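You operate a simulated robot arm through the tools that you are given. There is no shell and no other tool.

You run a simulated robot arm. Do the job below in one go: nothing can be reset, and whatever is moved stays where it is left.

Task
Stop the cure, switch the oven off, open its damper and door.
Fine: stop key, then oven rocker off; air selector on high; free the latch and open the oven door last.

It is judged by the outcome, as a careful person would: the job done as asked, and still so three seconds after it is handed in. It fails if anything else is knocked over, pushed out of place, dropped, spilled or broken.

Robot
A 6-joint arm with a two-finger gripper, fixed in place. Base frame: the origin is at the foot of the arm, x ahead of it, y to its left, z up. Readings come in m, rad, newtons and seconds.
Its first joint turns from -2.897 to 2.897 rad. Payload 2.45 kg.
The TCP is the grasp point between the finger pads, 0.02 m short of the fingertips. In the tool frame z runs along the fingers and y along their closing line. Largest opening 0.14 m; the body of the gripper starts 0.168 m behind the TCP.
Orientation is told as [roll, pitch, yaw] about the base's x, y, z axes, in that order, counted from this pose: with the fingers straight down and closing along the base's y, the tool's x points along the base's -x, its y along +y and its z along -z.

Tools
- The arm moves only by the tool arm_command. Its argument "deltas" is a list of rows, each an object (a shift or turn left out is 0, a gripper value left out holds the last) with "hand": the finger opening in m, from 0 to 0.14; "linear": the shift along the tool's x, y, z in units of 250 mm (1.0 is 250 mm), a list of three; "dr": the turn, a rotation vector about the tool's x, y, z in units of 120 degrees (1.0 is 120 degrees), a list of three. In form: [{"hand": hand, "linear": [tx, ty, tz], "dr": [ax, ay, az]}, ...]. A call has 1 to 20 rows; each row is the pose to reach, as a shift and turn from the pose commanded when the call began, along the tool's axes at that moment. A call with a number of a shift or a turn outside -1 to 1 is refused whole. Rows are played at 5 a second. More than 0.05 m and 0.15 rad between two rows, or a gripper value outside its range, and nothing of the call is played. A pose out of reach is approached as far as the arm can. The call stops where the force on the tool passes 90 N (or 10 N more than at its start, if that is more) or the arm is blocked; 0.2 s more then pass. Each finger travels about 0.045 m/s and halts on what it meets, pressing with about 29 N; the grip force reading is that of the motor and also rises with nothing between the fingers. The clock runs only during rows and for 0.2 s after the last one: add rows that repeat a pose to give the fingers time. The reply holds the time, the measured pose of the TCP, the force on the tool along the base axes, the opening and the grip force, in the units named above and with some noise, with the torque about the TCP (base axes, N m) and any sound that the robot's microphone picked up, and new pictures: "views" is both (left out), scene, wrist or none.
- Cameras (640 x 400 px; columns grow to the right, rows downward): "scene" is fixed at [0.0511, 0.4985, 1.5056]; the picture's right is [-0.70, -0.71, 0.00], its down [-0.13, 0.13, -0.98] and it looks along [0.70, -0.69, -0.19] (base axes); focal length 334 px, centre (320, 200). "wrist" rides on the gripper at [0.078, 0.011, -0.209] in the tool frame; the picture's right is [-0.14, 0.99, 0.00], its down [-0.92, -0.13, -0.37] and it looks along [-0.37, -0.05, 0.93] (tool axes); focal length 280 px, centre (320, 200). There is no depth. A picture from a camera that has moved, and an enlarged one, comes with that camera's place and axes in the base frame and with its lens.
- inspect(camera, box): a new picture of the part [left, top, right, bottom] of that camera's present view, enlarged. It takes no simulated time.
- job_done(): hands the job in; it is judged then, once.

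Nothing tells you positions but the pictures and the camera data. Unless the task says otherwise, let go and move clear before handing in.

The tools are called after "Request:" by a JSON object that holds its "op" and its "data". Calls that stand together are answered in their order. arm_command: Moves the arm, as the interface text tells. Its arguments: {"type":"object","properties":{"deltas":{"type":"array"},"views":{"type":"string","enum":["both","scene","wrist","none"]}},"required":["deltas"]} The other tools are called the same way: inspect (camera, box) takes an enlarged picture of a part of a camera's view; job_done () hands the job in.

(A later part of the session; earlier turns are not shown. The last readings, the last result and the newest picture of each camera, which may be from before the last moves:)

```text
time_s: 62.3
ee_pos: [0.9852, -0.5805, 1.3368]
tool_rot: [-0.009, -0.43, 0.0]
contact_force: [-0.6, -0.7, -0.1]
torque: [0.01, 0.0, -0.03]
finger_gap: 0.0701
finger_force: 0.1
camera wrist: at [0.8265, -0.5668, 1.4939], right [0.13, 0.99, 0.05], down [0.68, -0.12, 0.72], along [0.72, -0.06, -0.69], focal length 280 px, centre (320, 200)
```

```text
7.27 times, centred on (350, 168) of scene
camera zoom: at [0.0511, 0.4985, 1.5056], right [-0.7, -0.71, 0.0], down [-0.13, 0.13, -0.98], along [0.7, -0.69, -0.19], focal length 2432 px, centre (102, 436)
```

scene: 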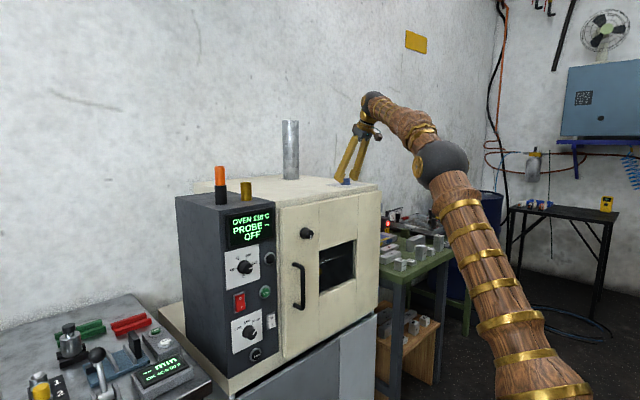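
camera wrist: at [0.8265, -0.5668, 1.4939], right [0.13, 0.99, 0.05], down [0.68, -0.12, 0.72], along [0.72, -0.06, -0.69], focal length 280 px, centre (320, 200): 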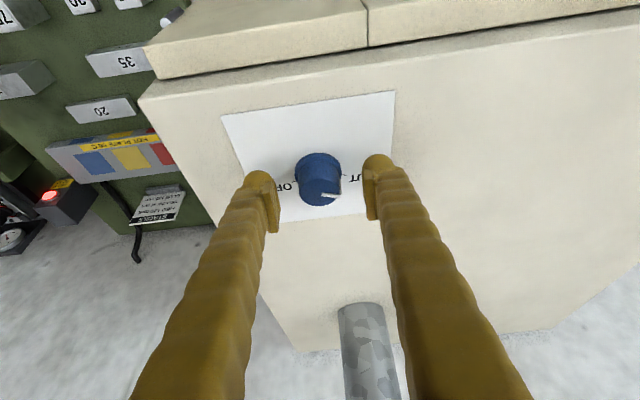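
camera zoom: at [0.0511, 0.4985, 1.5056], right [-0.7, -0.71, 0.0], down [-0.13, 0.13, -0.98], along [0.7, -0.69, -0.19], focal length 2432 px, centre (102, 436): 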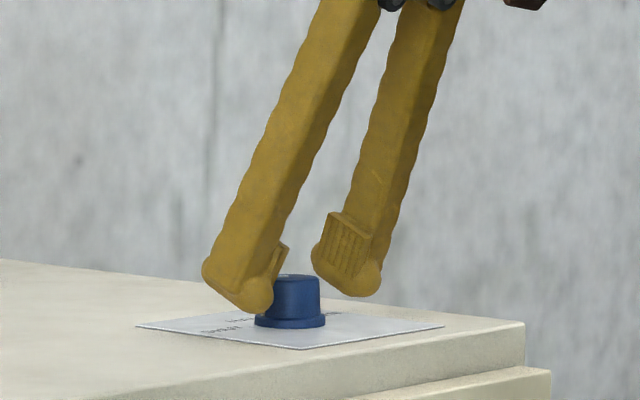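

The fingers sit on both sides of the knob at the right height; the SHUT and OPEN ticks are about ±70° either side. I'll close and turn 60° clockwise about the vertical axis.

Request:
{"op": "arm_command", "data": {"deltas": [{"hand": 0.015, "linear": [0, 0, 0]}, {"linear": [0, 0, 0]}, {"linear": [0, 0, 0]}, {"linear": [0, 0, 0]}, {"linear": [0, 0, 0], "dr": [0.0261, 0, 0.0568]}, {"linear": [0, 0, 0], "dr": [0.0521, 0, 0.1136]}, {"linear": [0, 0, 0], "dr": [0.0782, 0, 0.1704]}, {"linear": [0, 0, 0], "dr": [0.1043, 0, 0.2273]}, {"linear": [0, 0, 0], "dr": [0.1303, 0, 0.2841]}, {"linear": [0, 0, 0], "dr": [0.1564, 0, 0.3409]}, {"linear": [0, 0, 0], "dr": [0.1824, 0, 0.3977]}, {"linear": [0, 0, 0], "dr": [0.2085, 0, 0.4545]}, {"linear": [0, 0, 0], "dr": [0.2085, 0, 0.4545]}]}}

Request:
{"op": "inspect", "data": {"camera": "wrist", "box": [240, 100, 400, 220]}}

```text
time_s: 65.1
ee_pos: [0.988, -0.576, 1.3363]
tool_rot: [-0.003, -0.44, -1.05]
contact_force: [46.2, 27.4, 14.6]
torque: [0.16, -0.65, 0.22]
finger_gap: 0.0325
finger_force: 44.9
camera wrist: at [0.9174, -0.4325, 1.4924], right [0.92, 0.38, 0.06], down [0.23, -0.65, 0.73], along [0.31, -0.66, -0.69], focal length 280 px, centre (320, 200)
```

scene: 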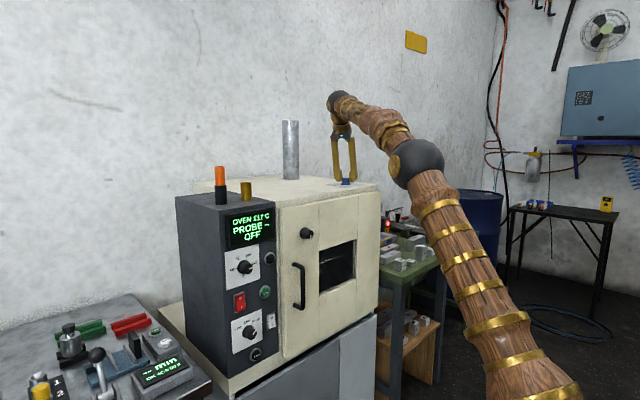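
wrist: 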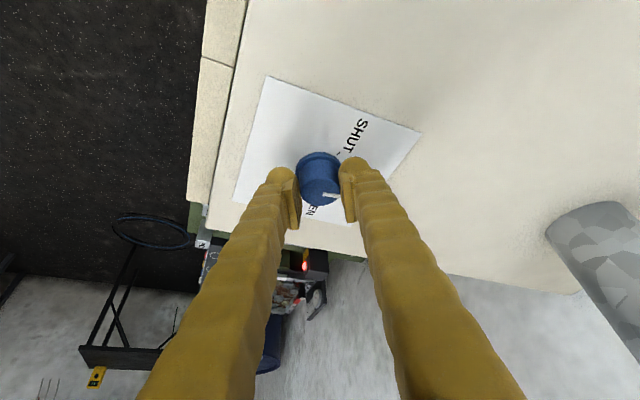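

```text
3.33 times, centred on (320, 160) of wrist
camera zoom: at [0.9174, -0.4325, 1.4924], right [0.92, 0.38, 0.06], down [0.23, -0.65, 0.73], along [0.31, -0.66, -0.69], focal length 935 px, centre (320, 333)
```

zoom: 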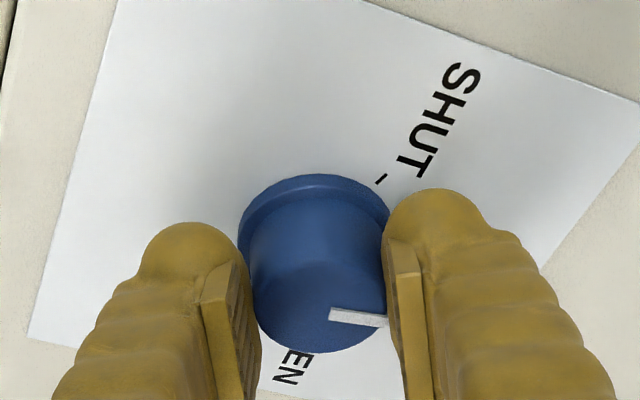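

The knob followed: the pointer is now around HALF, about 55° turned. I'll open, swing the hand back 60°, shift a few millimetres to centre better, and grip again.

Request:
{"op": "arm_command", "data": {"deltas": [{"hand": 0.065, "linear": [0, 0, 0]}, {"linear": [0.004, 0.01, -0.002]}, {"linear": [0.008, 0.019, -0.004]}, {"linear": [0.008, 0.019, -0.004], "dr": [-0.0266, 0, -0.0566]}, {"linear": [0.008, 0.019, -0.004], "dr": [-0.0533, 0, -0.1131]}, {"linear": [0.008, 0.019, -0.004], "dr": [-0.0799, 0, -0.1697]}, {"linear": [0.008, 0.019, -0.004], "dr": [-0.1065, 0, -0.2263]}, {"linear": [0.008, 0.019, -0.004], "dr": [-0.1331, 0, -0.2828]}, {"linear": [0.008, 0.019, -0.004], "dr": [-0.1598, 0, -0.3394]}, {"linear": [0.008, 0.019, -0.004], "dr": [-0.1864, 0, -0.396]}, {"linear": [0.008, 0.019, -0.004], "dr": [-0.213, 0, -0.4525]}, {"hand": 0.015, "linear": [0.008, 0.019, -0.004], "dr": [-0.213, 0, -0.4525]}, {"linear": [0.008, 0.019, -0.004], "dr": [-0.213, 0, -0.4525]}, {"linear": [0.008, 0.019, -0.004], "dr": [-0.213, 0, -0.4525]}, {"linear": [0.008, 0.019, -0.004], "dr": [-0.213, 0, -0.4525]}]}}

Request:
{"op": "inspect", "data": {"camera": "wrist", "box": [240, 100, 400, 220]}}

```text
time_s: 68.3
ee_pos: [0.9878, -0.5769, 1.3354]
tool_rot: [-0.002, -0.434, -0.005]
contact_force: [0.0, -36.8, 6.1]
torque: [-0.52, -0.36, -0.07]
finger_gap: 0.0405
finger_force: 19.4
camera wrist: at [0.8283, -0.5648, 1.4926], right [0.13, 0.99, 0.06], down [0.68, -0.13, 0.72], along [0.72, -0.06, -0.69], focal length 280 px, centre (320, 200)
```

scene: 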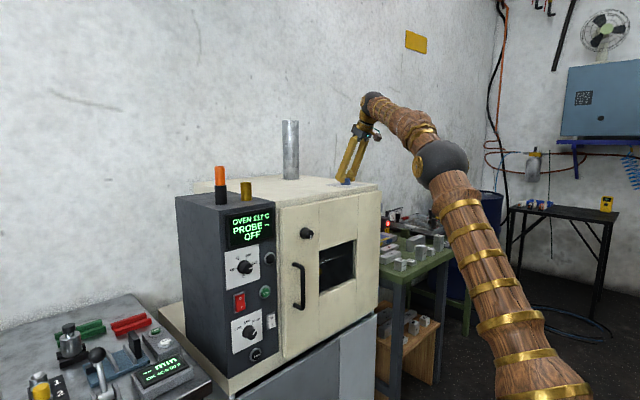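
wrist: 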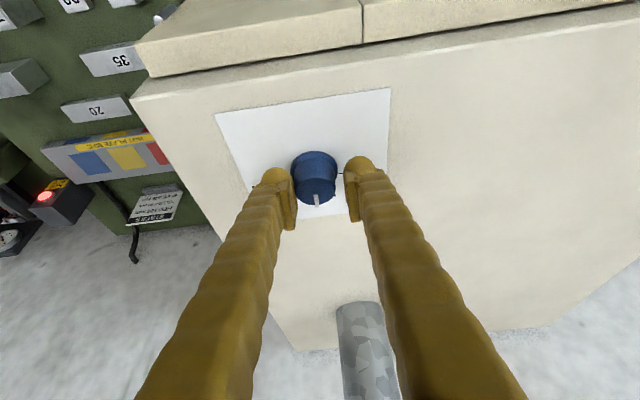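

```text
3.33 times, centred on (320, 160) of wrist
camera zoom: at [0.8283, -0.5648, 1.4926], right [0.13, 0.99, 0.06], down [0.68, -0.13, 0.72], along [0.72, -0.06, -0.69], focal length 935 px, centre (320, 333)
```

zoom: 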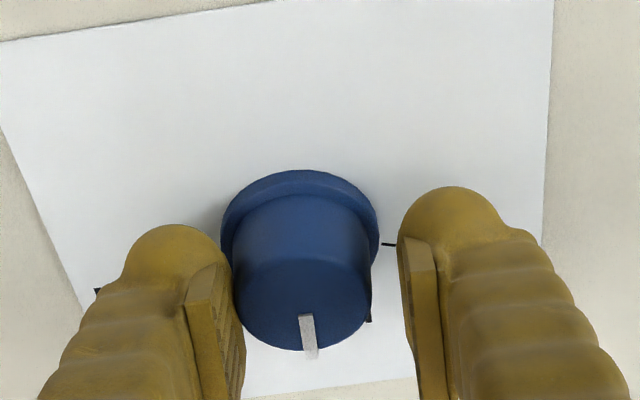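

Now only the right-hand finger presses, since I shifted too far left; the pointer stands at HALF. I'll centre by 5 mm, let both fingers close, and turn about 66° further clockwise towards OPEN.

Request:
{"op": "arm_command", "data": {"deltas": [{"hand": 0.015, "linear": [-0.002, -0.01, 0.001]}, {"linear": [-0.004, -0.02, 0.002]}, {"linear": [-0.004, -0.02, 0.002]}, {"linear": [-0.004, -0.02, 0.002], "dr": [0.0257, 0, 0.0554]}, {"linear": [-0.004, -0.02, 0.002], "dr": [0.0513, 0, 0.1107]}, {"linear": [-0.004, -0.02, 0.002], "dr": [0.077, 0, 0.1661]}, {"linear": [-0.004, -0.02, 0.002], "dr": [0.1026, 0, 0.2214]}, {"linear": [-0.004, -0.02, 0.002], "dr": [0.1283, 0, 0.2768]}, {"linear": [-0.004, -0.02, 0.002], "dr": [0.154, 0, 0.3322]}, {"linear": [-0.004, -0.02, 0.002], "dr": [0.1796, 0, 0.3875]}, {"linear": [-0.004, -0.02, 0.002], "dr": [0.2053, 0, 0.4429]}, {"linear": [-0.004, -0.02, 0.002], "dr": [0.2309, 0, 0.4982]}, {"linear": [-0.004, -0.02, 0.002], "dr": [0.2309, 0, 0.4982]}]}}

Request:
{"op": "inspect", "data": {"camera": "wrist", "box": [240, 100, 400, 220]}}

```text
time_s: 71.1
ee_pos: [0.9886, -0.5786, 1.3357]
tool_rot: [0.0, -0.433, -1.156]
contact_force: [-3.5, 0.8, 1.7]
torque: [0.03, -0.13, -0.02]
finger_gap: 0.0328
finger_force: 45.1
camera wrist: at [0.9345, -0.4292, 1.4926], right [0.96, 0.29, 0.06], down [0.16, -0.67, 0.72], along [0.25, -0.68, -0.69], focal length 280 px, centre (320, 200)
```

scene: 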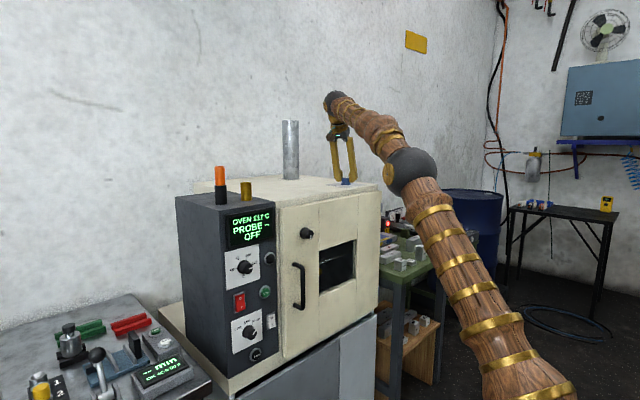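
wrist: 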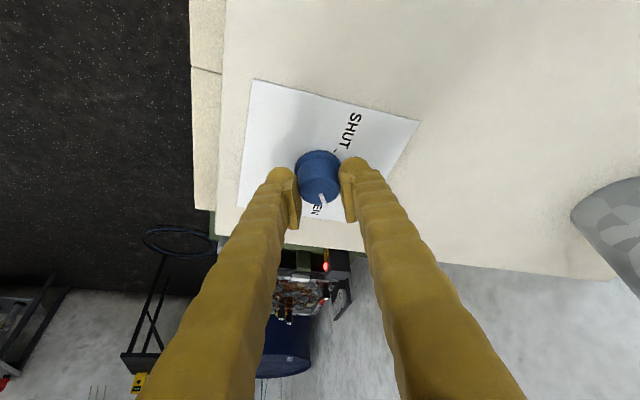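

```text
3.33 times, centred on (320, 160) of wrist
camera zoom: at [0.9345, -0.4292, 1.4926], right [0.96, 0.29, 0.06], down [0.16, -0.67, 0.72], along [0.25, -0.68, -0.69], focal length 935 px, centre (320, 333)
```

zoom: 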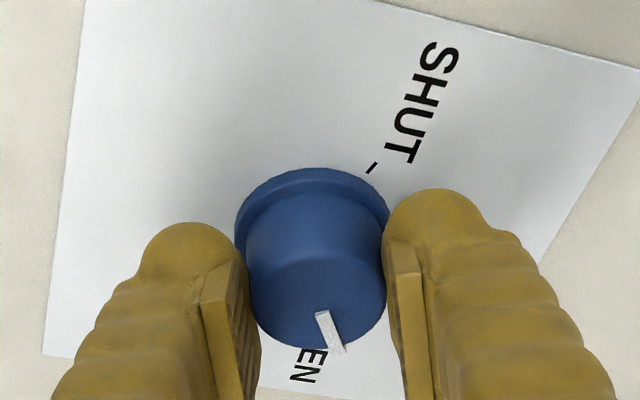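

The knob is well centred and the pointer has passed HALF to about 50° of the 70° needed. I'll open, swing back 40°, and regrip for the last part.

Request:
{"op": "arm_command", "data": {"deltas": [{"hand": 0.065, "linear": [0, 0, 0]}, {"linear": [0, 0, 0]}, {"linear": [0, 0, 0]}, {"linear": [0, 0, 0], "dr": [-0.0234, 0, -0.0507]}, {"linear": [0, 0, 0], "dr": [-0.0467, 0, -0.101]}, {"linear": [0, 0, 0], "dr": [-0.0701, 0, -0.1517]}, {"linear": [0, 0, 0], "dr": [-0.0936, 0, -0.2024]}, {"linear": [0, 0, 0], "dr": [-0.1168, 0, -0.2527]}, {"linear": [0, 0, 0], "dr": [-0.1403, 0, -0.3035]}, {"linear": [0, 0, 0], "dr": [-0.1403, 0, -0.3035]}]}}

Request:
{"op": "inspect", "data": {"camera": "wrist", "box": [240, 100, 400, 220]}}

```text
time_s: 73.3
ee_pos: [0.9887, -0.5793, 1.3372]
tool_rot: [0.0, -0.435, -0.452]
contact_force: [-0.4, -0.1, 0.3]
torque: [0.0, 0.03, 0.01]
finger_gap: 0.0649
finger_force: 0.1
camera wrist: at [0.8505, -0.5006, 1.4925], right [0.55, 0.84, 0.06], down [0.56, -0.41, 0.72], along [0.63, -0.36, -0.69], focal length 280 px, centre (320, 200)
```

scene: 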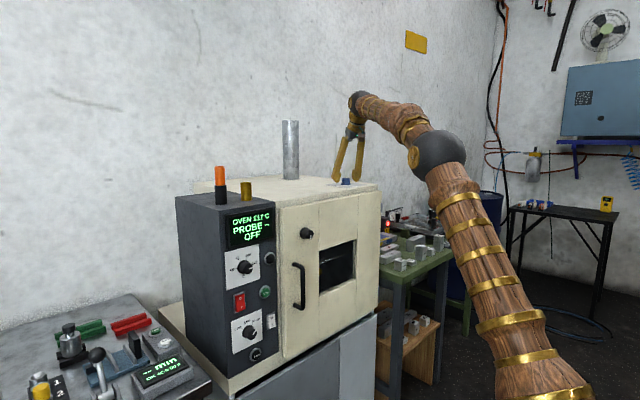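
wrist: 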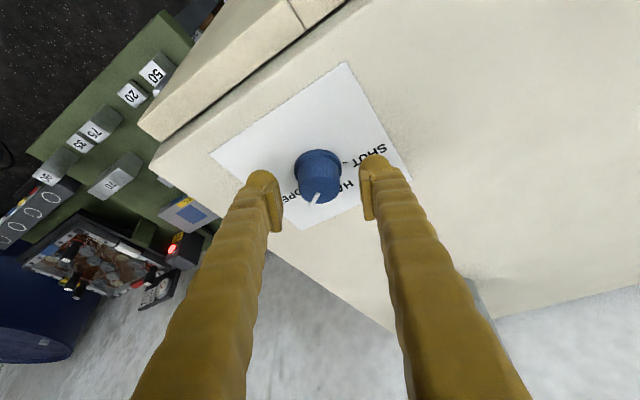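

```text
3.33 times, centred on (320, 160) of wrist
camera zoom: at [0.8505, -0.5006, 1.4925], right [0.55, 0.84, 0.06], down [0.56, -0.41, 0.72], along [0.63, -0.36, -0.69], focal length 935 px, centre (320, 333)
```

zoom: 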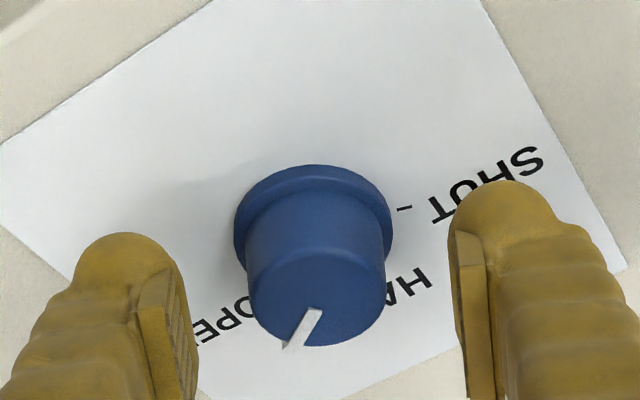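

The pointer is about 55–60° round, with roughly 15° left to OPEN. I'll close again and turn about 23° more.

Request:
{"op": "arm_command", "data": {"deltas": [{"hand": 0.015, "linear": [0, 0, 0]}, {"linear": [0, 0, 0]}, {"linear": [0, 0, 0]}, {"linear": [0, 0, 0]}, {"linear": [0, 0, 0], "dr": [0.0201, 0, 0.0433]}, {"linear": [0, 0, 0], "dr": [0.0402, 0, 0.0866]}, {"linear": [0, 0, 0], "dr": [0.0604, 0, 0.1299]}, {"linear": [0, 0, 0], "dr": [0.0805, 0, 0.1732]}, {"linear": [0, 0, 0], "dr": [0.0805, 0, 0.1732]}]}}

Request:
{"op": "inspect", "data": {"camera": "wrist", "box": [240, 100, 400, 220]}}

Request:
{"op": "inspect", "data": {"camera": "scene", "box": [330, 165, 365, 195]}}

```text
time_s: 75.3
ee_pos: [0.9888, -0.5799, 1.337]
tool_rot: [0.001, -0.438, -0.856]
contact_force: [2.2, 3.6, 7.5]
torque: [-0.13, -0.15, 0.02]
finger_gap: 0.0329
finger_force: 45.5
camera wrist: at [0.8928, -0.4526, 1.4926], right [0.83, 0.56, 0.06], down [0.35, -0.6, 0.72], along [0.44, -0.58, -0.69], focal length 280 px, centre (320, 200)
```

scene: 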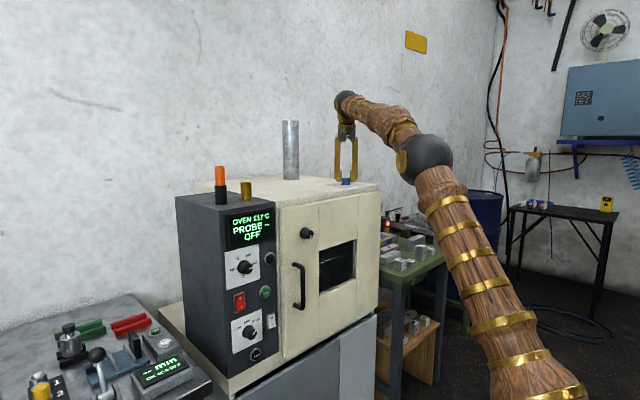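
wrist: 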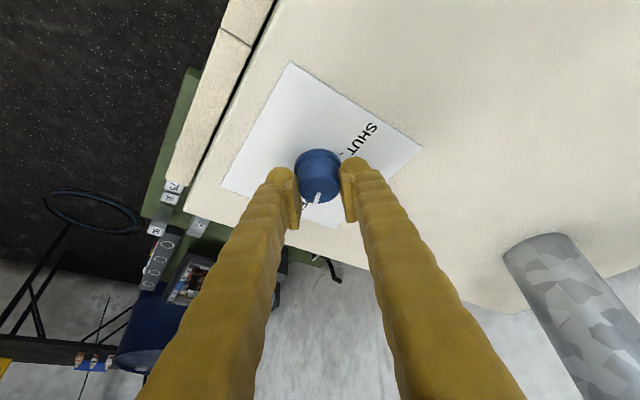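

```text
3.33 times, centred on (320, 160) of wrist
camera zoom: at [0.8928, -0.4526, 1.4926], right [0.83, 0.56, 0.06], down [0.35, -0.6, 0.72], along [0.44, -0.58, -0.69], focal length 935 px, centre (320, 333)
```

zoom: 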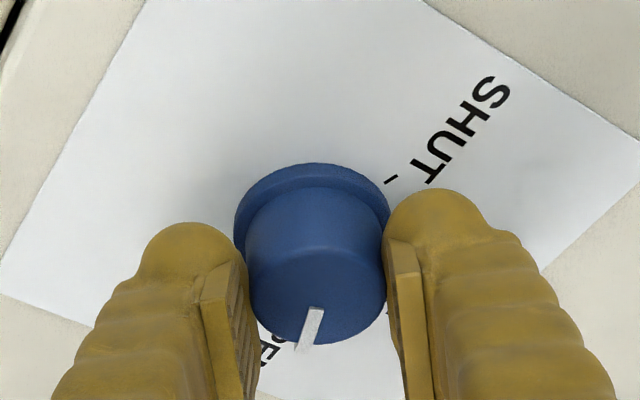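

```text
13.33 times, centred on (348, 180) of scene
camera zoom: at [0.0511, 0.4985, 1.5056], right [-0.7, -0.71, 0.0], down [-0.13, 0.13, -0.98], along [0.7, -0.69, -0.19], focal length 4458 px, centre (-47, 467)
```

zoom: 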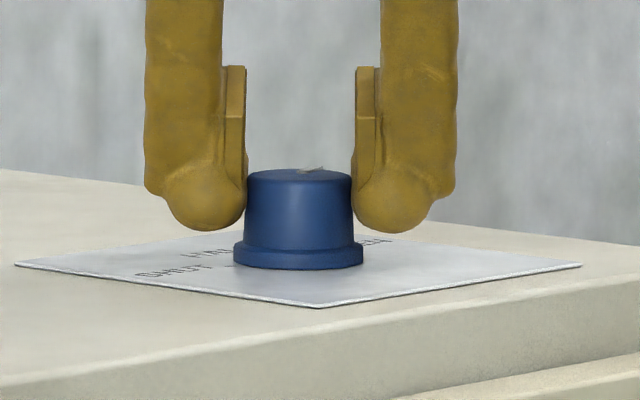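

The pointer now reads about 72° round, close to OPEN. I'll turn another 12° to see whether it is against its stop.

Request:
{"op": "arm_command", "data": {"deltas": [{"hand": 0.015, "linear": [0, 0, 0], "dr": [0.014, 0, 0.0303]}, {"linear": [0, 0, 0], "dr": [0.0282, 0, 0.0606]}, {"linear": [0, 0, 0], "dr": [0.0423, 0, 0.0909]}, {"linear": [0, 0, 0], "dr": [0.0423, 0, 0.0909]}]}}

Request:
{"op": "inspect", "data": {"camera": "wrist", "box": [240, 100, 400, 220]}}

```text
time_s: 76.3
ee_pos: [0.9897, -0.5793, 1.3368]
tool_rot: [-0.001, -0.434, -1.064]
contact_force: [5.8, 1.3, 7.7]
torque: [0.01, -0.08, 0.46]
finger_gap: 0.0328
finger_force: 45.0
camera wrist: at [0.9218, -0.4356, 1.4925], right [0.93, 0.37, 0.06], down [0.22, -0.66, 0.72], along [0.3, -0.66, -0.69], focal length 280 px, centre (320, 200)
```

scene: 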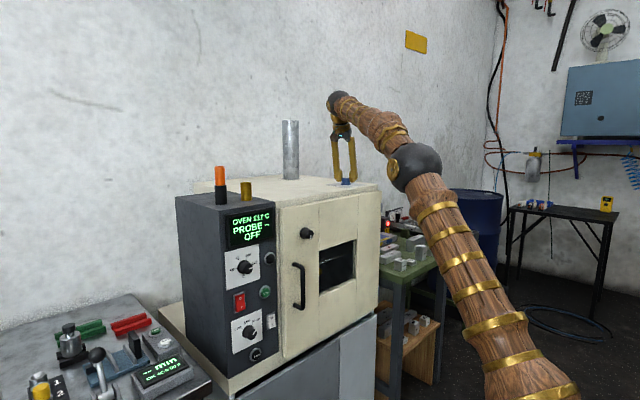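
wrist: 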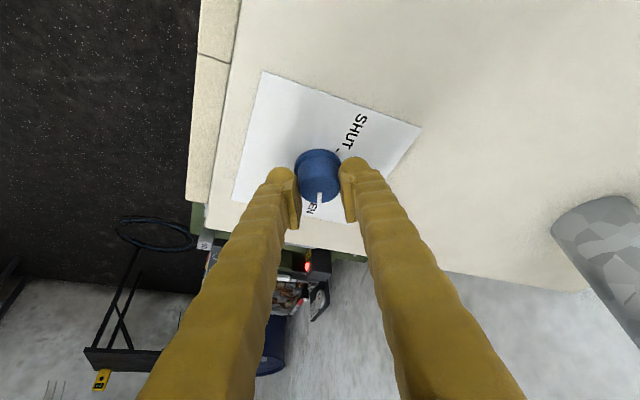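

```text
3.33 times, centred on (320, 160) of wrist
camera zoom: at [0.9218, -0.4356, 1.4925], right [0.93, 0.37, 0.06], down [0.22, -0.66, 0.72], along [0.3, -0.66, -0.69], focal length 935 px, centre (320, 333)
```

zoom: 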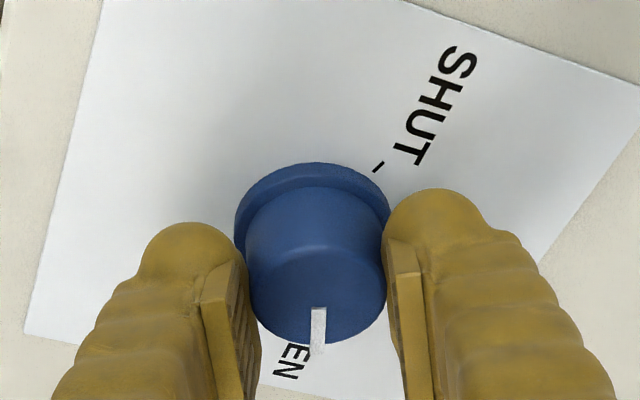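

The knob no longer followed, so it is at its stop at OPEN. I'll release, lift off along the fingers, and check the pointer.

Request:
{"op": "arm_command", "data": {"deltas": [{"hand": 0.07, "linear": [0, 0, 0]}, {"linear": [0, 0, 0]}, {"linear": [0, 0, 0]}, {"linear": [0, 0, -0.09]}, {"linear": [0, 0, -0.18]}, {"linear": [0, 0, -0.27]}, {"linear": [0.08, 0, -0.36]}, {"linear": [0.18, 0, -0.45]}]}}

Request:
{"op": "inspect", "data": {"camera": "wrist", "box": [240, 120, 400, 240]}}

Request:
{"op": "inspect", "data": {"camera": "scene", "box": [330, 165, 365, 195]}}

```text
time_s: 78.1
ee_pos: [0.9481, -0.5025, 1.42]
tool_rot: [0.0, -0.433, -1.065]
contact_force: [0.4, -1.1, -0.2]
torque: [-0.01, 0.08, -0.02]
finger_gap: 0.07
finger_force: 0.0
camera wrist: at [0.8796, -0.3587, 1.5757], right [0.93, 0.37, 0.06], down [0.22, -0.66, 0.72], along [0.3, -0.66, -0.69], focal length 280 px, centre (320, 200)
```

scene: 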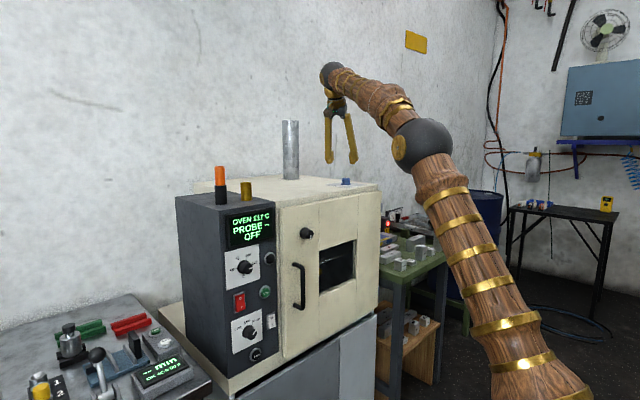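
wrist: 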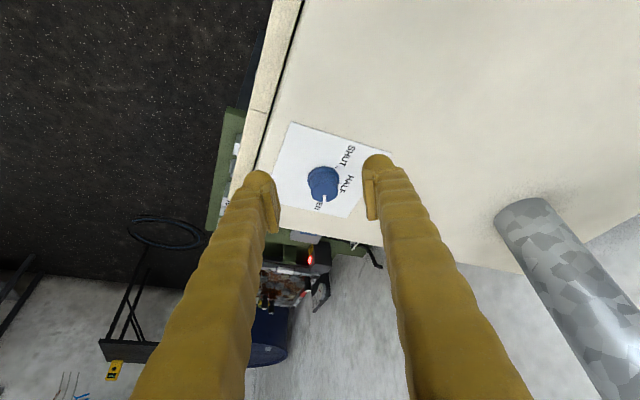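

```text
3.33 times, centred on (320, 180) of wrist
camera zoom: at [0.8796, -0.3587, 1.5757], right [0.93, 0.37, 0.06], down [0.22, -0.66, 0.72], along [0.3, -0.66, -0.69], focal length 935 px, centre (320, 267)
```

zoom: 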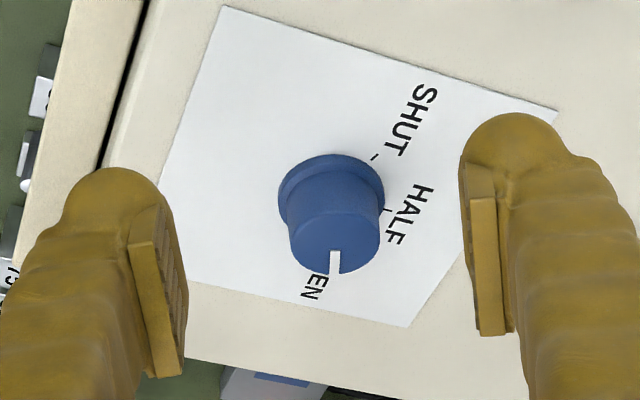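

```text
13.33 times, centred on (348, 180) of scene
camera zoom: at [0.0511, 0.4985, 1.5056], right [-0.7, -0.71, 0.0], down [-0.13, 0.13, -0.98], along [0.7, -0.69, -0.19], focal length 4458 px, centre (-47, 467)
```

zoom: 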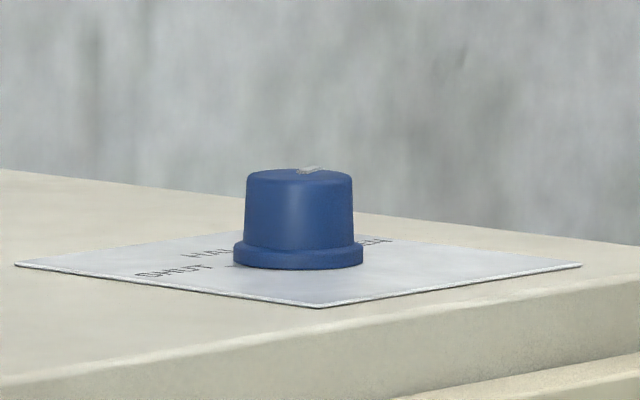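

The damper pointer now stands toward OPEN with SHUT and HALF visible behind it. Next I'll go back to the front above the door, then down to the handle.

Request:
{"op": "arm_command", "data": {"deltas": [{"hand": 0.07, "linear": [0.11, -0.036, -0.05], "dr": [-0.028, -0.023, -0.04]}, {"linear": [0.22, -0.072, -0.09], "dr": [-0.056, -0.046, -0.08]}, {"linear": [0.33, -0.108, -0.13], "dr": [-0.084, -0.069, -0.12]}, {"linear": [0.44, -0.144, -0.16], "dr": [-0.112, -0.092, -0.16]}, {"linear": [0.55, -0.18, -0.19], "dr": [-0.14, -0.115, -0.2]}, {"linear": [0.66, -0.216, -0.22], "dr": [-0.168, -0.138, -0.24]}, {"linear": [0.775, -0.253, -0.244], "dr": [-0.1956, -0.1611, -0.2803]}, {"linear": [0.775, -0.253, -0.244], "dr": [-0.1956, -0.1611, -0.2803]}]}}

```text
time_s: 79.9
ee_pos: [0.7941, -0.3566, 1.393]
tool_rot: [-0.005, -0.787, -0.349]
contact_force: [-0.5, -0.1, 0.1]
torque: [0.01, 0.03, -0.01]
finger_gap: 0.0699
finger_force: 0.1
camera wrist: at [0.6066, -0.2768, 1.4853], right [0.43, 0.9, 0.1], down [0.32, -0.25, 0.91], along [0.84, -0.36, -0.4], focal length 280 px, centre (320, 200)
```

scene: 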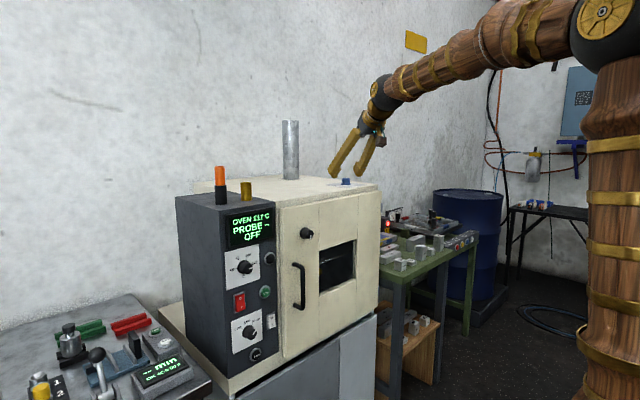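
wrist: 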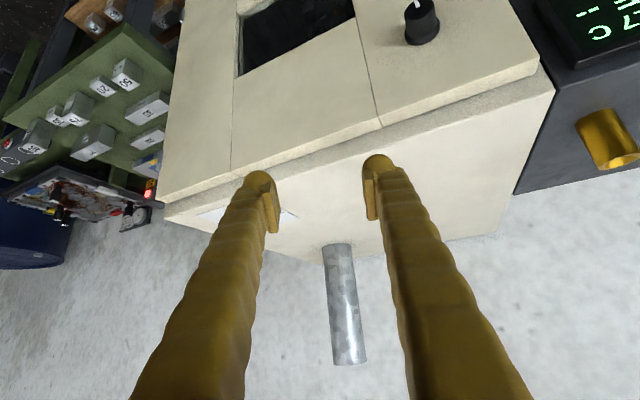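

I'm back above the front of the door. Now down to a point just in front of the handle with the yaw straightened.

Request:
{"op": "arm_command", "data": {"deltas": [{"hand": 0.07, "linear": [0.145, 0.062, 0.053], "dr": [-0.0147, 0, -0.0147]}, {"linear": [0.29, 0.123, 0.106], "dr": [-0.0295, 0, -0.0295]}, {"linear": [0.435, 0.185, 0.159], "dr": [-0.0442, 0, -0.0442]}, {"linear": [0.58, 0.246, 0.212], "dr": [-0.059, 0, -0.059]}, {"linear": [0.683, 0.317, 0.279], "dr": [-0.0737, 0, -0.0737]}, {"linear": [0.786, 0.387, 0.346], "dr": [-0.0884, 0, -0.0884]}, {"linear": [0.889, 0.458, 0.412], "dr": [-0.1032, 0, -0.1032]}, {"linear": [0.992, 0.528, 0.479], "dr": [-0.1179, 0, -0.1179]}]}}

Request:
{"op": "inspect", "data": {"camera": "scene", "box": [225, 200, 345, 370]}}

```text
time_s: 81.7
ee_pos: [0.7536, -0.2038, 1.1318]
tool_rot: [-0.002, -0.786, 0.0]
contact_force: [-0.2, 1.0, -0.6]
torque: [0.0, 0.03, 0.03]
finger_gap: 0.0698
finger_force: 0.1
camera wrist: at [0.5509, -0.1915, 1.2245], right [0.1, 0.99, 0.1], down [0.39, -0.13, 0.91], along [0.92, -0.05, -0.4], focal length 280 px, centre (320, 200)
```

scene: 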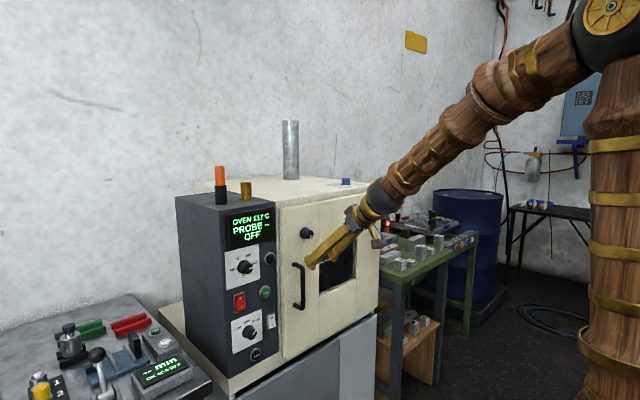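
wrist: 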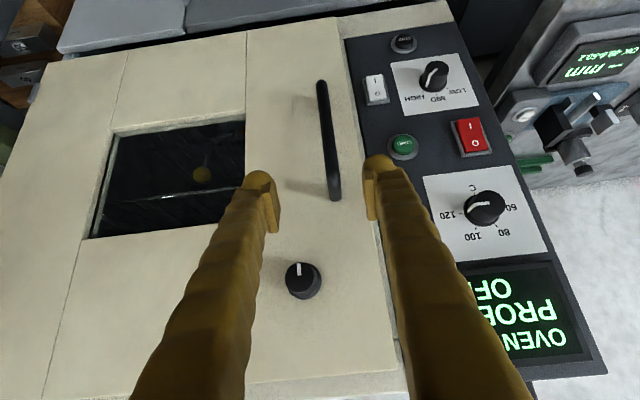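

```text
2.35 times, centred on (285, 285) of scene
camera zoom: at [0.0511, 0.4985, 1.5056], right [-0.7, -0.71, 0.0], down [-0.13, 0.13, -0.98], along [0.7, -0.69, -0.19], focal length 787 px, centre (402, 0)
```

zoom: 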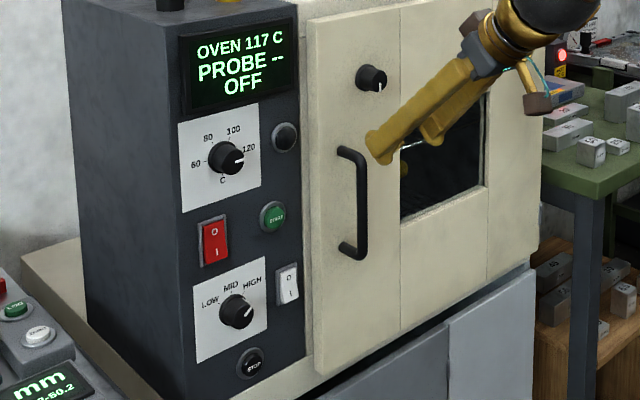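

Everything set so far still reads right: OFF, air on HIGH, latch mark down. I'll slide in over the handle bar and close on it again.

Request:
{"op": "arm_command", "data": {"deltas": [{"hand": 0.07, "linear": [0.062, 0.028, 0.085]}, {"linear": [0.124, 0.055, 0.17]}, {"linear": [0.124, 0.055, 0.295]}, {"linear": [0.124, 0.055, 0.42]}, {"linear": [0.123, 0.055, 0.544]}, {"hand": 0.0, "linear": [0.123, 0.055, 0.544]}, {"linear": [0.123, 0.055, 0.544]}, {"linear": [0.123, 0.055, 0.544]}, {"linear": [0.123, 0.055, 0.544]}, {"linear": [0.123, 0.055, 0.544]}], "views": "wrist"}}

```text
time_s: 83.9
ee_pos: [0.8277, -0.1892, 1.0138]
tool_rot: [-0.005, -0.784, -0.001]
contact_force: [1.3, -15.0, -3.9]
torque: [-0.09, 0.02, -0.08]
finger_gap: 0.0149
finger_force: 39.3
camera wrist: at [0.625, -0.1785, 1.1067], right [0.1, 0.99, 0.09], down [0.39, -0.13, 0.91], along [0.92, -0.06, -0.4], focal length 280 px, centre (320, 200)
```

wrist: 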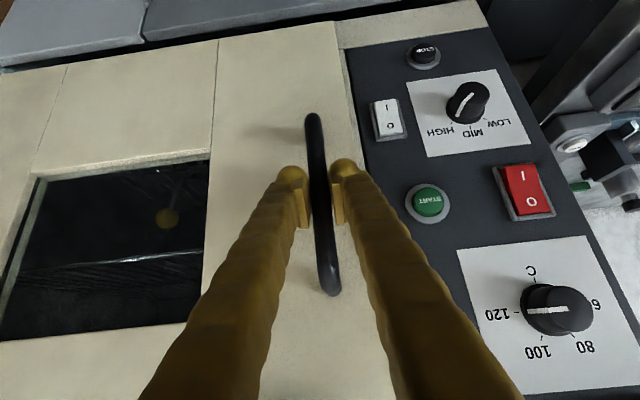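

The bar is held again. I'll pull along the door's arc to about 18°, yawing with it.

Request:
{"op": "arm_command", "data": {"deltas": [{"hand": 0.0, "linear": [0.035, -0.006, -0.035], "dr": [-0.0088, 0, -0.0088]}, {"linear": [0.0693, -0.0134, -0.0693], "dr": [-0.0177, 0, -0.0177]}, {"linear": [0.138, -0.032, -0.138], "dr": [-0.0354, 0, -0.0354]}, {"linear": [0.2062, -0.0556, -0.2062], "dr": [-0.053, 0, -0.053]}, {"linear": [0.2732, -0.0844, -0.2732], "dr": [-0.0707, 0, -0.0707]}, {"linear": [0.3391, -0.118, -0.3391], "dr": [-0.0884, 0, -0.0884]}, {"linear": [0.4036, -0.1564, -0.4036], "dr": [-0.1061, 0, -0.1061]}]}}

```text
time_s: 85.5
ee_pos: [0.6847, -0.2259, 1.0156]
tool_rot: [0.001, -0.782, 0.314]
contact_force: [0.8, -1.9, -20.5]
torque: [0.05, -0.09, -0.06]
finger_gap: 0.0144
finger_force: 41.1
camera wrist: at [0.4886, -0.279, 1.1071], right [-0.21, 0.97, 0.1], down [0.41, 0.0, 0.91], along [0.89, 0.23, -0.4], focal length 280 px, centre (320, 200)
```

scene: 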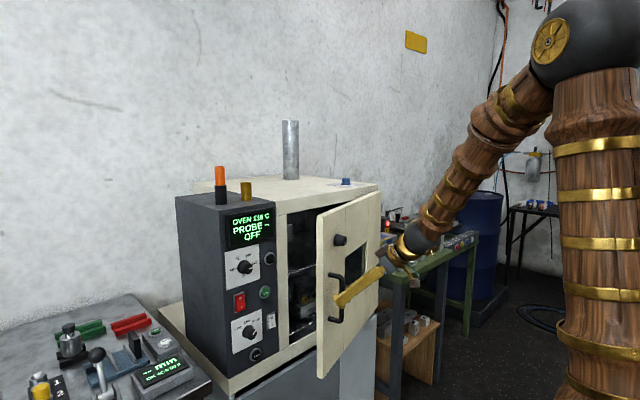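
wrist: 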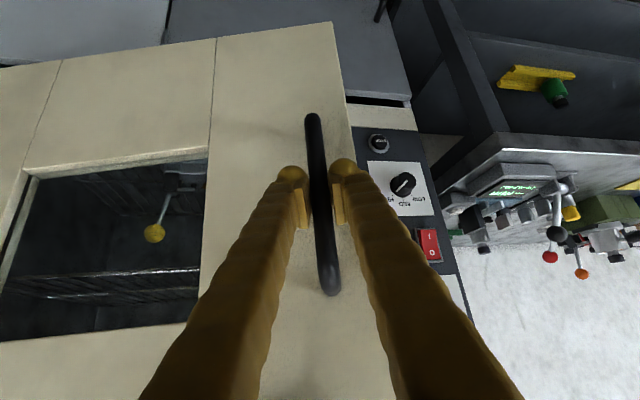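

The door swings smoothly at 18° with little load. The same motion repeats in the rotated frame, so I'll continue another 24°.

Request:
{"op": "arm_command", "data": {"deltas": [{"hand": 0.0, "linear": [0.0693, -0.0134, -0.0693], "dr": [-0.0177, 0, -0.0177]}, {"linear": [0.138, -0.032, -0.138], "dr": [-0.0354, 0, -0.0354]}, {"linear": [0.2062, -0.0556, -0.2062], "dr": [-0.053, 0, -0.053]}, {"linear": [0.2732, -0.0844, -0.2732], "dr": [-0.0707, 0, -0.0707]}, {"linear": [0.3391, -0.118, -0.3391], "dr": [-0.0884, 0, -0.0884]}, {"linear": [0.4036, -0.1564, -0.4036], "dr": [-0.1061, 0, -0.1061]}, {"linear": [0.4666, -0.1992, -0.4666], "dr": [-0.1238, 0, -0.1238]}, {"linear": [0.528, -0.2472, -0.528], "dr": [-0.1415, 0, -0.1415]}]}}

```text
time_s: 86.9
ee_pos: [0.5648, -0.2981, 1.0155]
tool_rot: [0.005, -0.786, 0.61]
contact_force: [-15.4, 20.0, 14.7]
torque: [0.27, -0.05, 0.18]
finger_gap: 0.0148
finger_force: 41.4
stopped in row 6: the force on the tool passed its limit at 91 N (the readings are from after the stop); the commanded pose is now the measured one
camera wrist: at [0.3929, -0.4063, 1.1069], right [-0.49, 0.87, 0.1], down [0.39, 0.12, 0.91], along [0.78, 0.49, -0.4], focal length 280 px, centre (320, 200)
```

scene: 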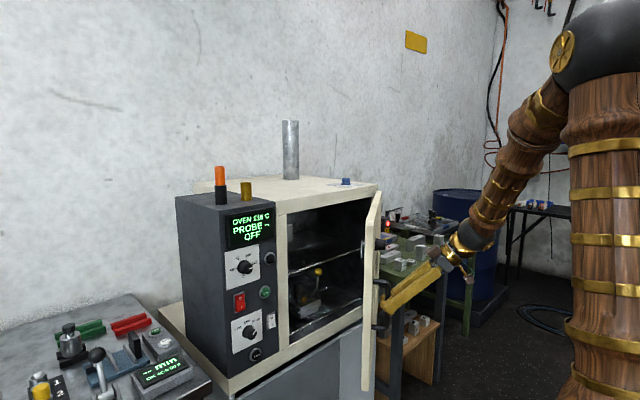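
wrist: 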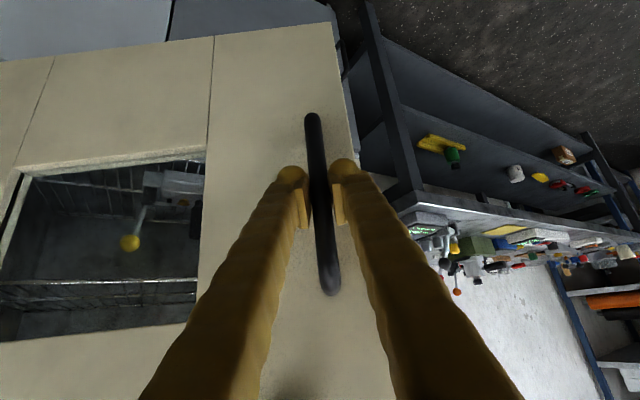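

It stopped at about 35° because the real hinge is a bit further right than I assumed (refit: about (0.878,-0.683)). I'll continue with the corrected arc for another 15° and watch the load.

Request:
{"op": "arm_command", "data": {"deltas": [{"hand": 0.0, "linear": [0.0366, -0.005, -0.0366], "dr": [-0.0088, 0, -0.0088]}, {"linear": [0.0732, -0.0104, -0.0732], "dr": [-0.0177, 0, -0.0177]}, {"linear": [0.1456, -0.026, -0.1456], "dr": [-0.0354, 0, -0.0354]}, {"linear": [0.2178, -0.0468, -0.2178], "dr": [-0.053, 0, -0.053]}, {"linear": [0.2887, -0.0732, -0.2887], "dr": [-0.0707, 0, -0.0707]}, {"linear": [0.3589, -0.1048, -0.3589], "dr": [-0.0884, 0, -0.0884]}]}}

```text
time_s: 88.3
ee_pos: [0.4743, -0.3947, 1.0126]
tool_rot: [0.006, -0.785, 0.869]
contact_force: [-64.9, 48.3, -11.3]
torque: [0.38, 0.51, 0.46]
finger_gap: 0.0153
finger_force: 41.9
camera wrist: at [0.3363, -0.5417, 1.1052], right [-0.7, 0.71, 0.1], down [0.35, 0.21, 0.91], along [0.62, 0.67, -0.4], focal length 280 px, centre (320, 200)
```

scene: 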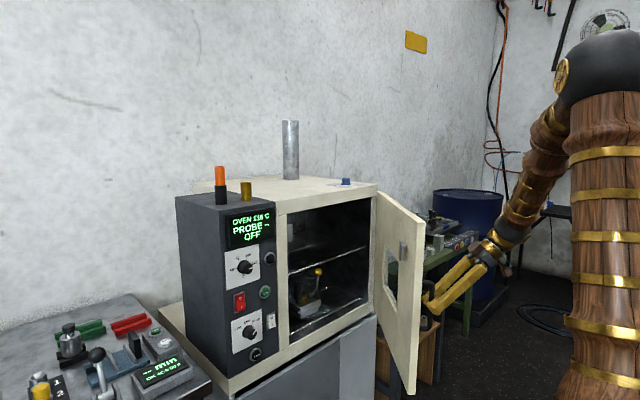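
wrist: 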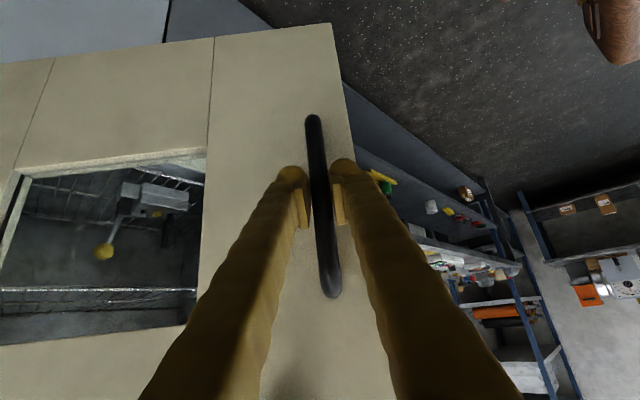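

The door is at about 49° with some side load building up in the grip. I'll re-open and re-close the fingers on the bar to relax it, then continue the arc another 15°.

Request:
{"op": "arm_command", "data": {"deltas": [{"hand": 0.04, "linear": [0, 0, 0]}, {"hand": 0.04, "linear": [0, 0, 0]}, {"hand": 0.0, "linear": [0, 0.008, 0]}, {"hand": 0.0, "linear": [0, 0.008, 0]}, {"hand": 0.0, "linear": [0, 0.008, 0]}, {"hand": 0.0, "linear": [0, 0.008, 0]}], "views": "wrist"}}

```text
time_s: 89.7
ee_pos: [0.4741, -0.3915, 1.0145]
tool_rot: [0.002, -0.786, 0.872]
contact_force: [-12.3, 8.7, 3.9]
torque: [0.07, 0.12, 0.09]
finger_gap: 0.0148
finger_force: 40.5
camera wrist: at [0.3361, -0.5406, 1.1064], right [-0.7, 0.71, 0.1], down [0.35, 0.22, 0.91], along [0.63, 0.67, -0.4], focal length 280 px, centre (320, 200)
```

wrist: 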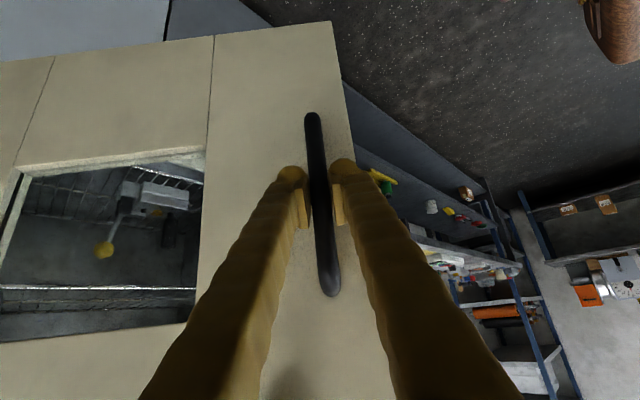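

The load dropped to about 15 N and the door stayed put. Continuing 15° further along the arc.

Request:
{"op": "arm_command", "data": {"deltas": [{"hand": 0.0, "linear": [0.0362, -0.002, -0.0362], "dr": [-0.0088, 0, -0.0088]}, {"linear": [0.0724, -0.0062, -0.0724], "dr": [-0.0177, 0, -0.0177]}, {"linear": [0.1442, -0.0202, -0.1442], "dr": [-0.0354, 0, -0.0354]}, {"linear": [0.2155, -0.0398, -0.2155], "dr": [-0.053, 0, -0.053]}, {"linear": [0.2862, -0.0646, -0.2862], "dr": [-0.0707, 0, -0.0707]}, {"linear": [0.3558, -0.095, -0.3558], "dr": [-0.0884, 0, -0.0884]}]}}

```text
time_s: 91.1
ee_pos: [0.4118, -0.5054, 1.015]
tool_rot: [0.004, -0.786, 1.134]
contact_force: [-31.0, 12.5, 8.0]
torque: [-0.04, 0.42, 0.14]
finger_gap: 0.0148
finger_force: 40.7
camera wrist: at [0.3166, -0.6846, 1.1063], right [-0.86, 0.51, 0.1], down [0.28, 0.3, 0.91], along [0.43, 0.81, -0.4], focal length 280 px, centre (320, 200)
```

scene: 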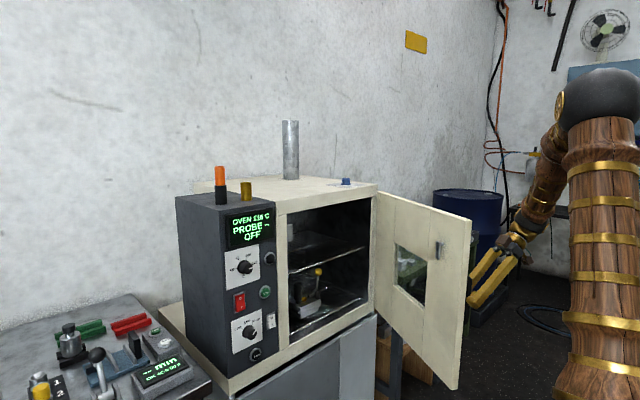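
wrist: 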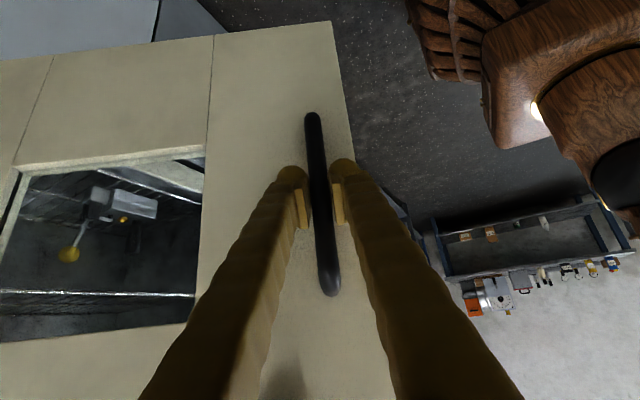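

The door is at about 64° with modest load. One more 15° step.

Request:
{"op": "arm_command", "data": {"deltas": [{"hand": 0.0, "linear": [0.0362, 0.0, -0.0362], "dr": [-0.0088, 0, -0.0088]}, {"linear": [0.0724, -0.0032, -0.0724], "dr": [-0.0177, 0, -0.0177]}, {"linear": [0.1442, -0.0172, -0.1442], "dr": [-0.0354, 0, -0.0354]}, {"linear": [0.2155, -0.0368, -0.2155], "dr": [-0.053, 0, -0.053]}, {"linear": [0.2862, -0.0616, -0.2862], "dr": [-0.0707, 0, -0.0707]}, {"linear": [0.3558, -0.092, -0.3558], "dr": [-0.0884, 0, -0.0884]}]}}

```text
time_s: 92.5
ee_pos: [0.3809, -0.6284, 1.0144]
tool_rot: [0.005, -0.787, 1.394]
contact_force: [-8.5, 0.7, -22.9]
torque: [-0.45, 0.13, 0.04]
finger_gap: 0.0144
finger_force: 40.7
camera wrist: at [0.3345, -0.8276, 1.1062], right [-0.96, 0.27, 0.1], down [0.2, 0.36, 0.91], along [0.21, 0.89, -0.4], focal length 280 px, centre (320, 200)
```

scene: 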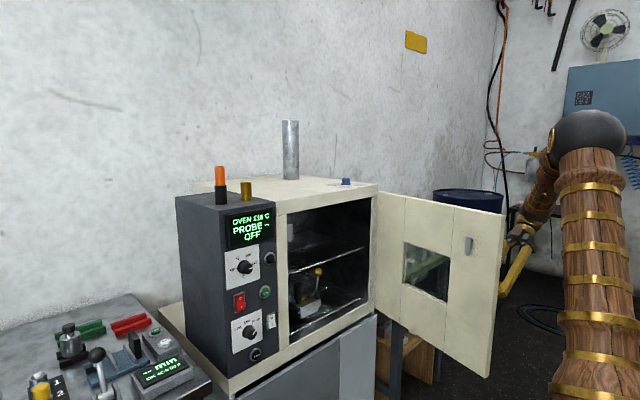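
wrist: 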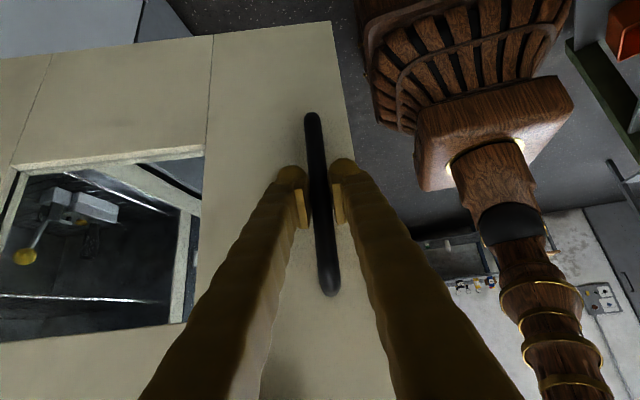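

The door is at about 79°. I'll take it another 9° to nearly square, then let go.

Request:
{"op": "arm_command", "data": {"deltas": [{"hand": 0.0, "linear": [0.0362, 0.0, -0.0362], "dr": [-0.0088, 0, -0.0088]}, {"linear": [0.0724, -0.0062, -0.0724], "dr": [-0.0177, 0, -0.0177]}, {"linear": [0.1442, -0.0202, -0.1442], "dr": [-0.0354, 0, -0.0354]}, {"linear": [0.2155, -0.0398, -0.2155], "dr": [-0.053, 0, -0.053]}, {"linear": [0.2155, -0.0398, -0.2155], "dr": [-0.053, 0, -0.053]}]}}

```text
time_s: 93.7
ee_pos: [0.3773, -0.7063, 1.0162]
tool_rot: [0.001, -0.787, 1.553]
contact_force: [4.9, -0.5, 0.3]
torque: [0.08, -0.05, -0.01]
finger_gap: 0.0148
finger_force: 40.7
camera wrist: at [0.3623, -0.9086, 1.1072], right [-0.99, 0.11, 0.1], down [0.14, 0.39, 0.91], along [0.07, 0.92, -0.4], focal length 280 px, centre (320, 200)
```

scene: 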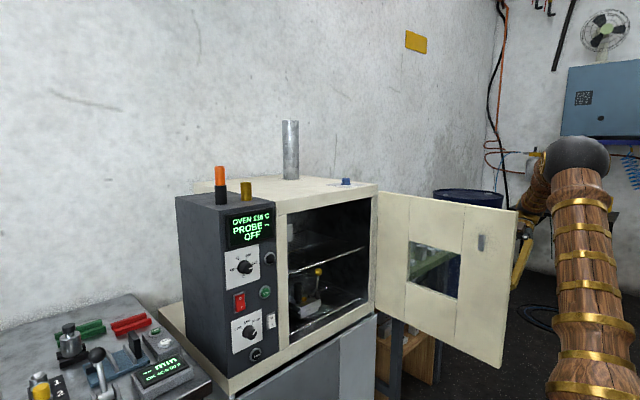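
wrist: 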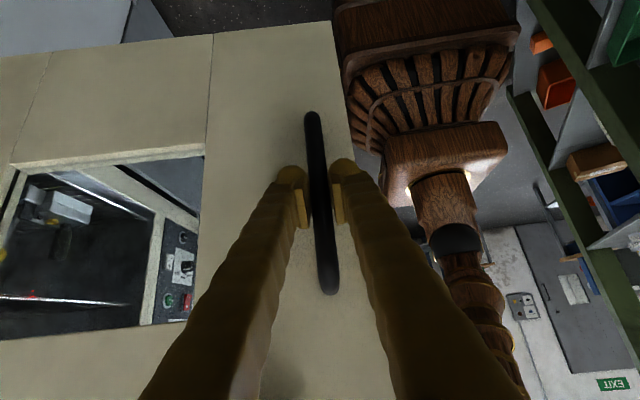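

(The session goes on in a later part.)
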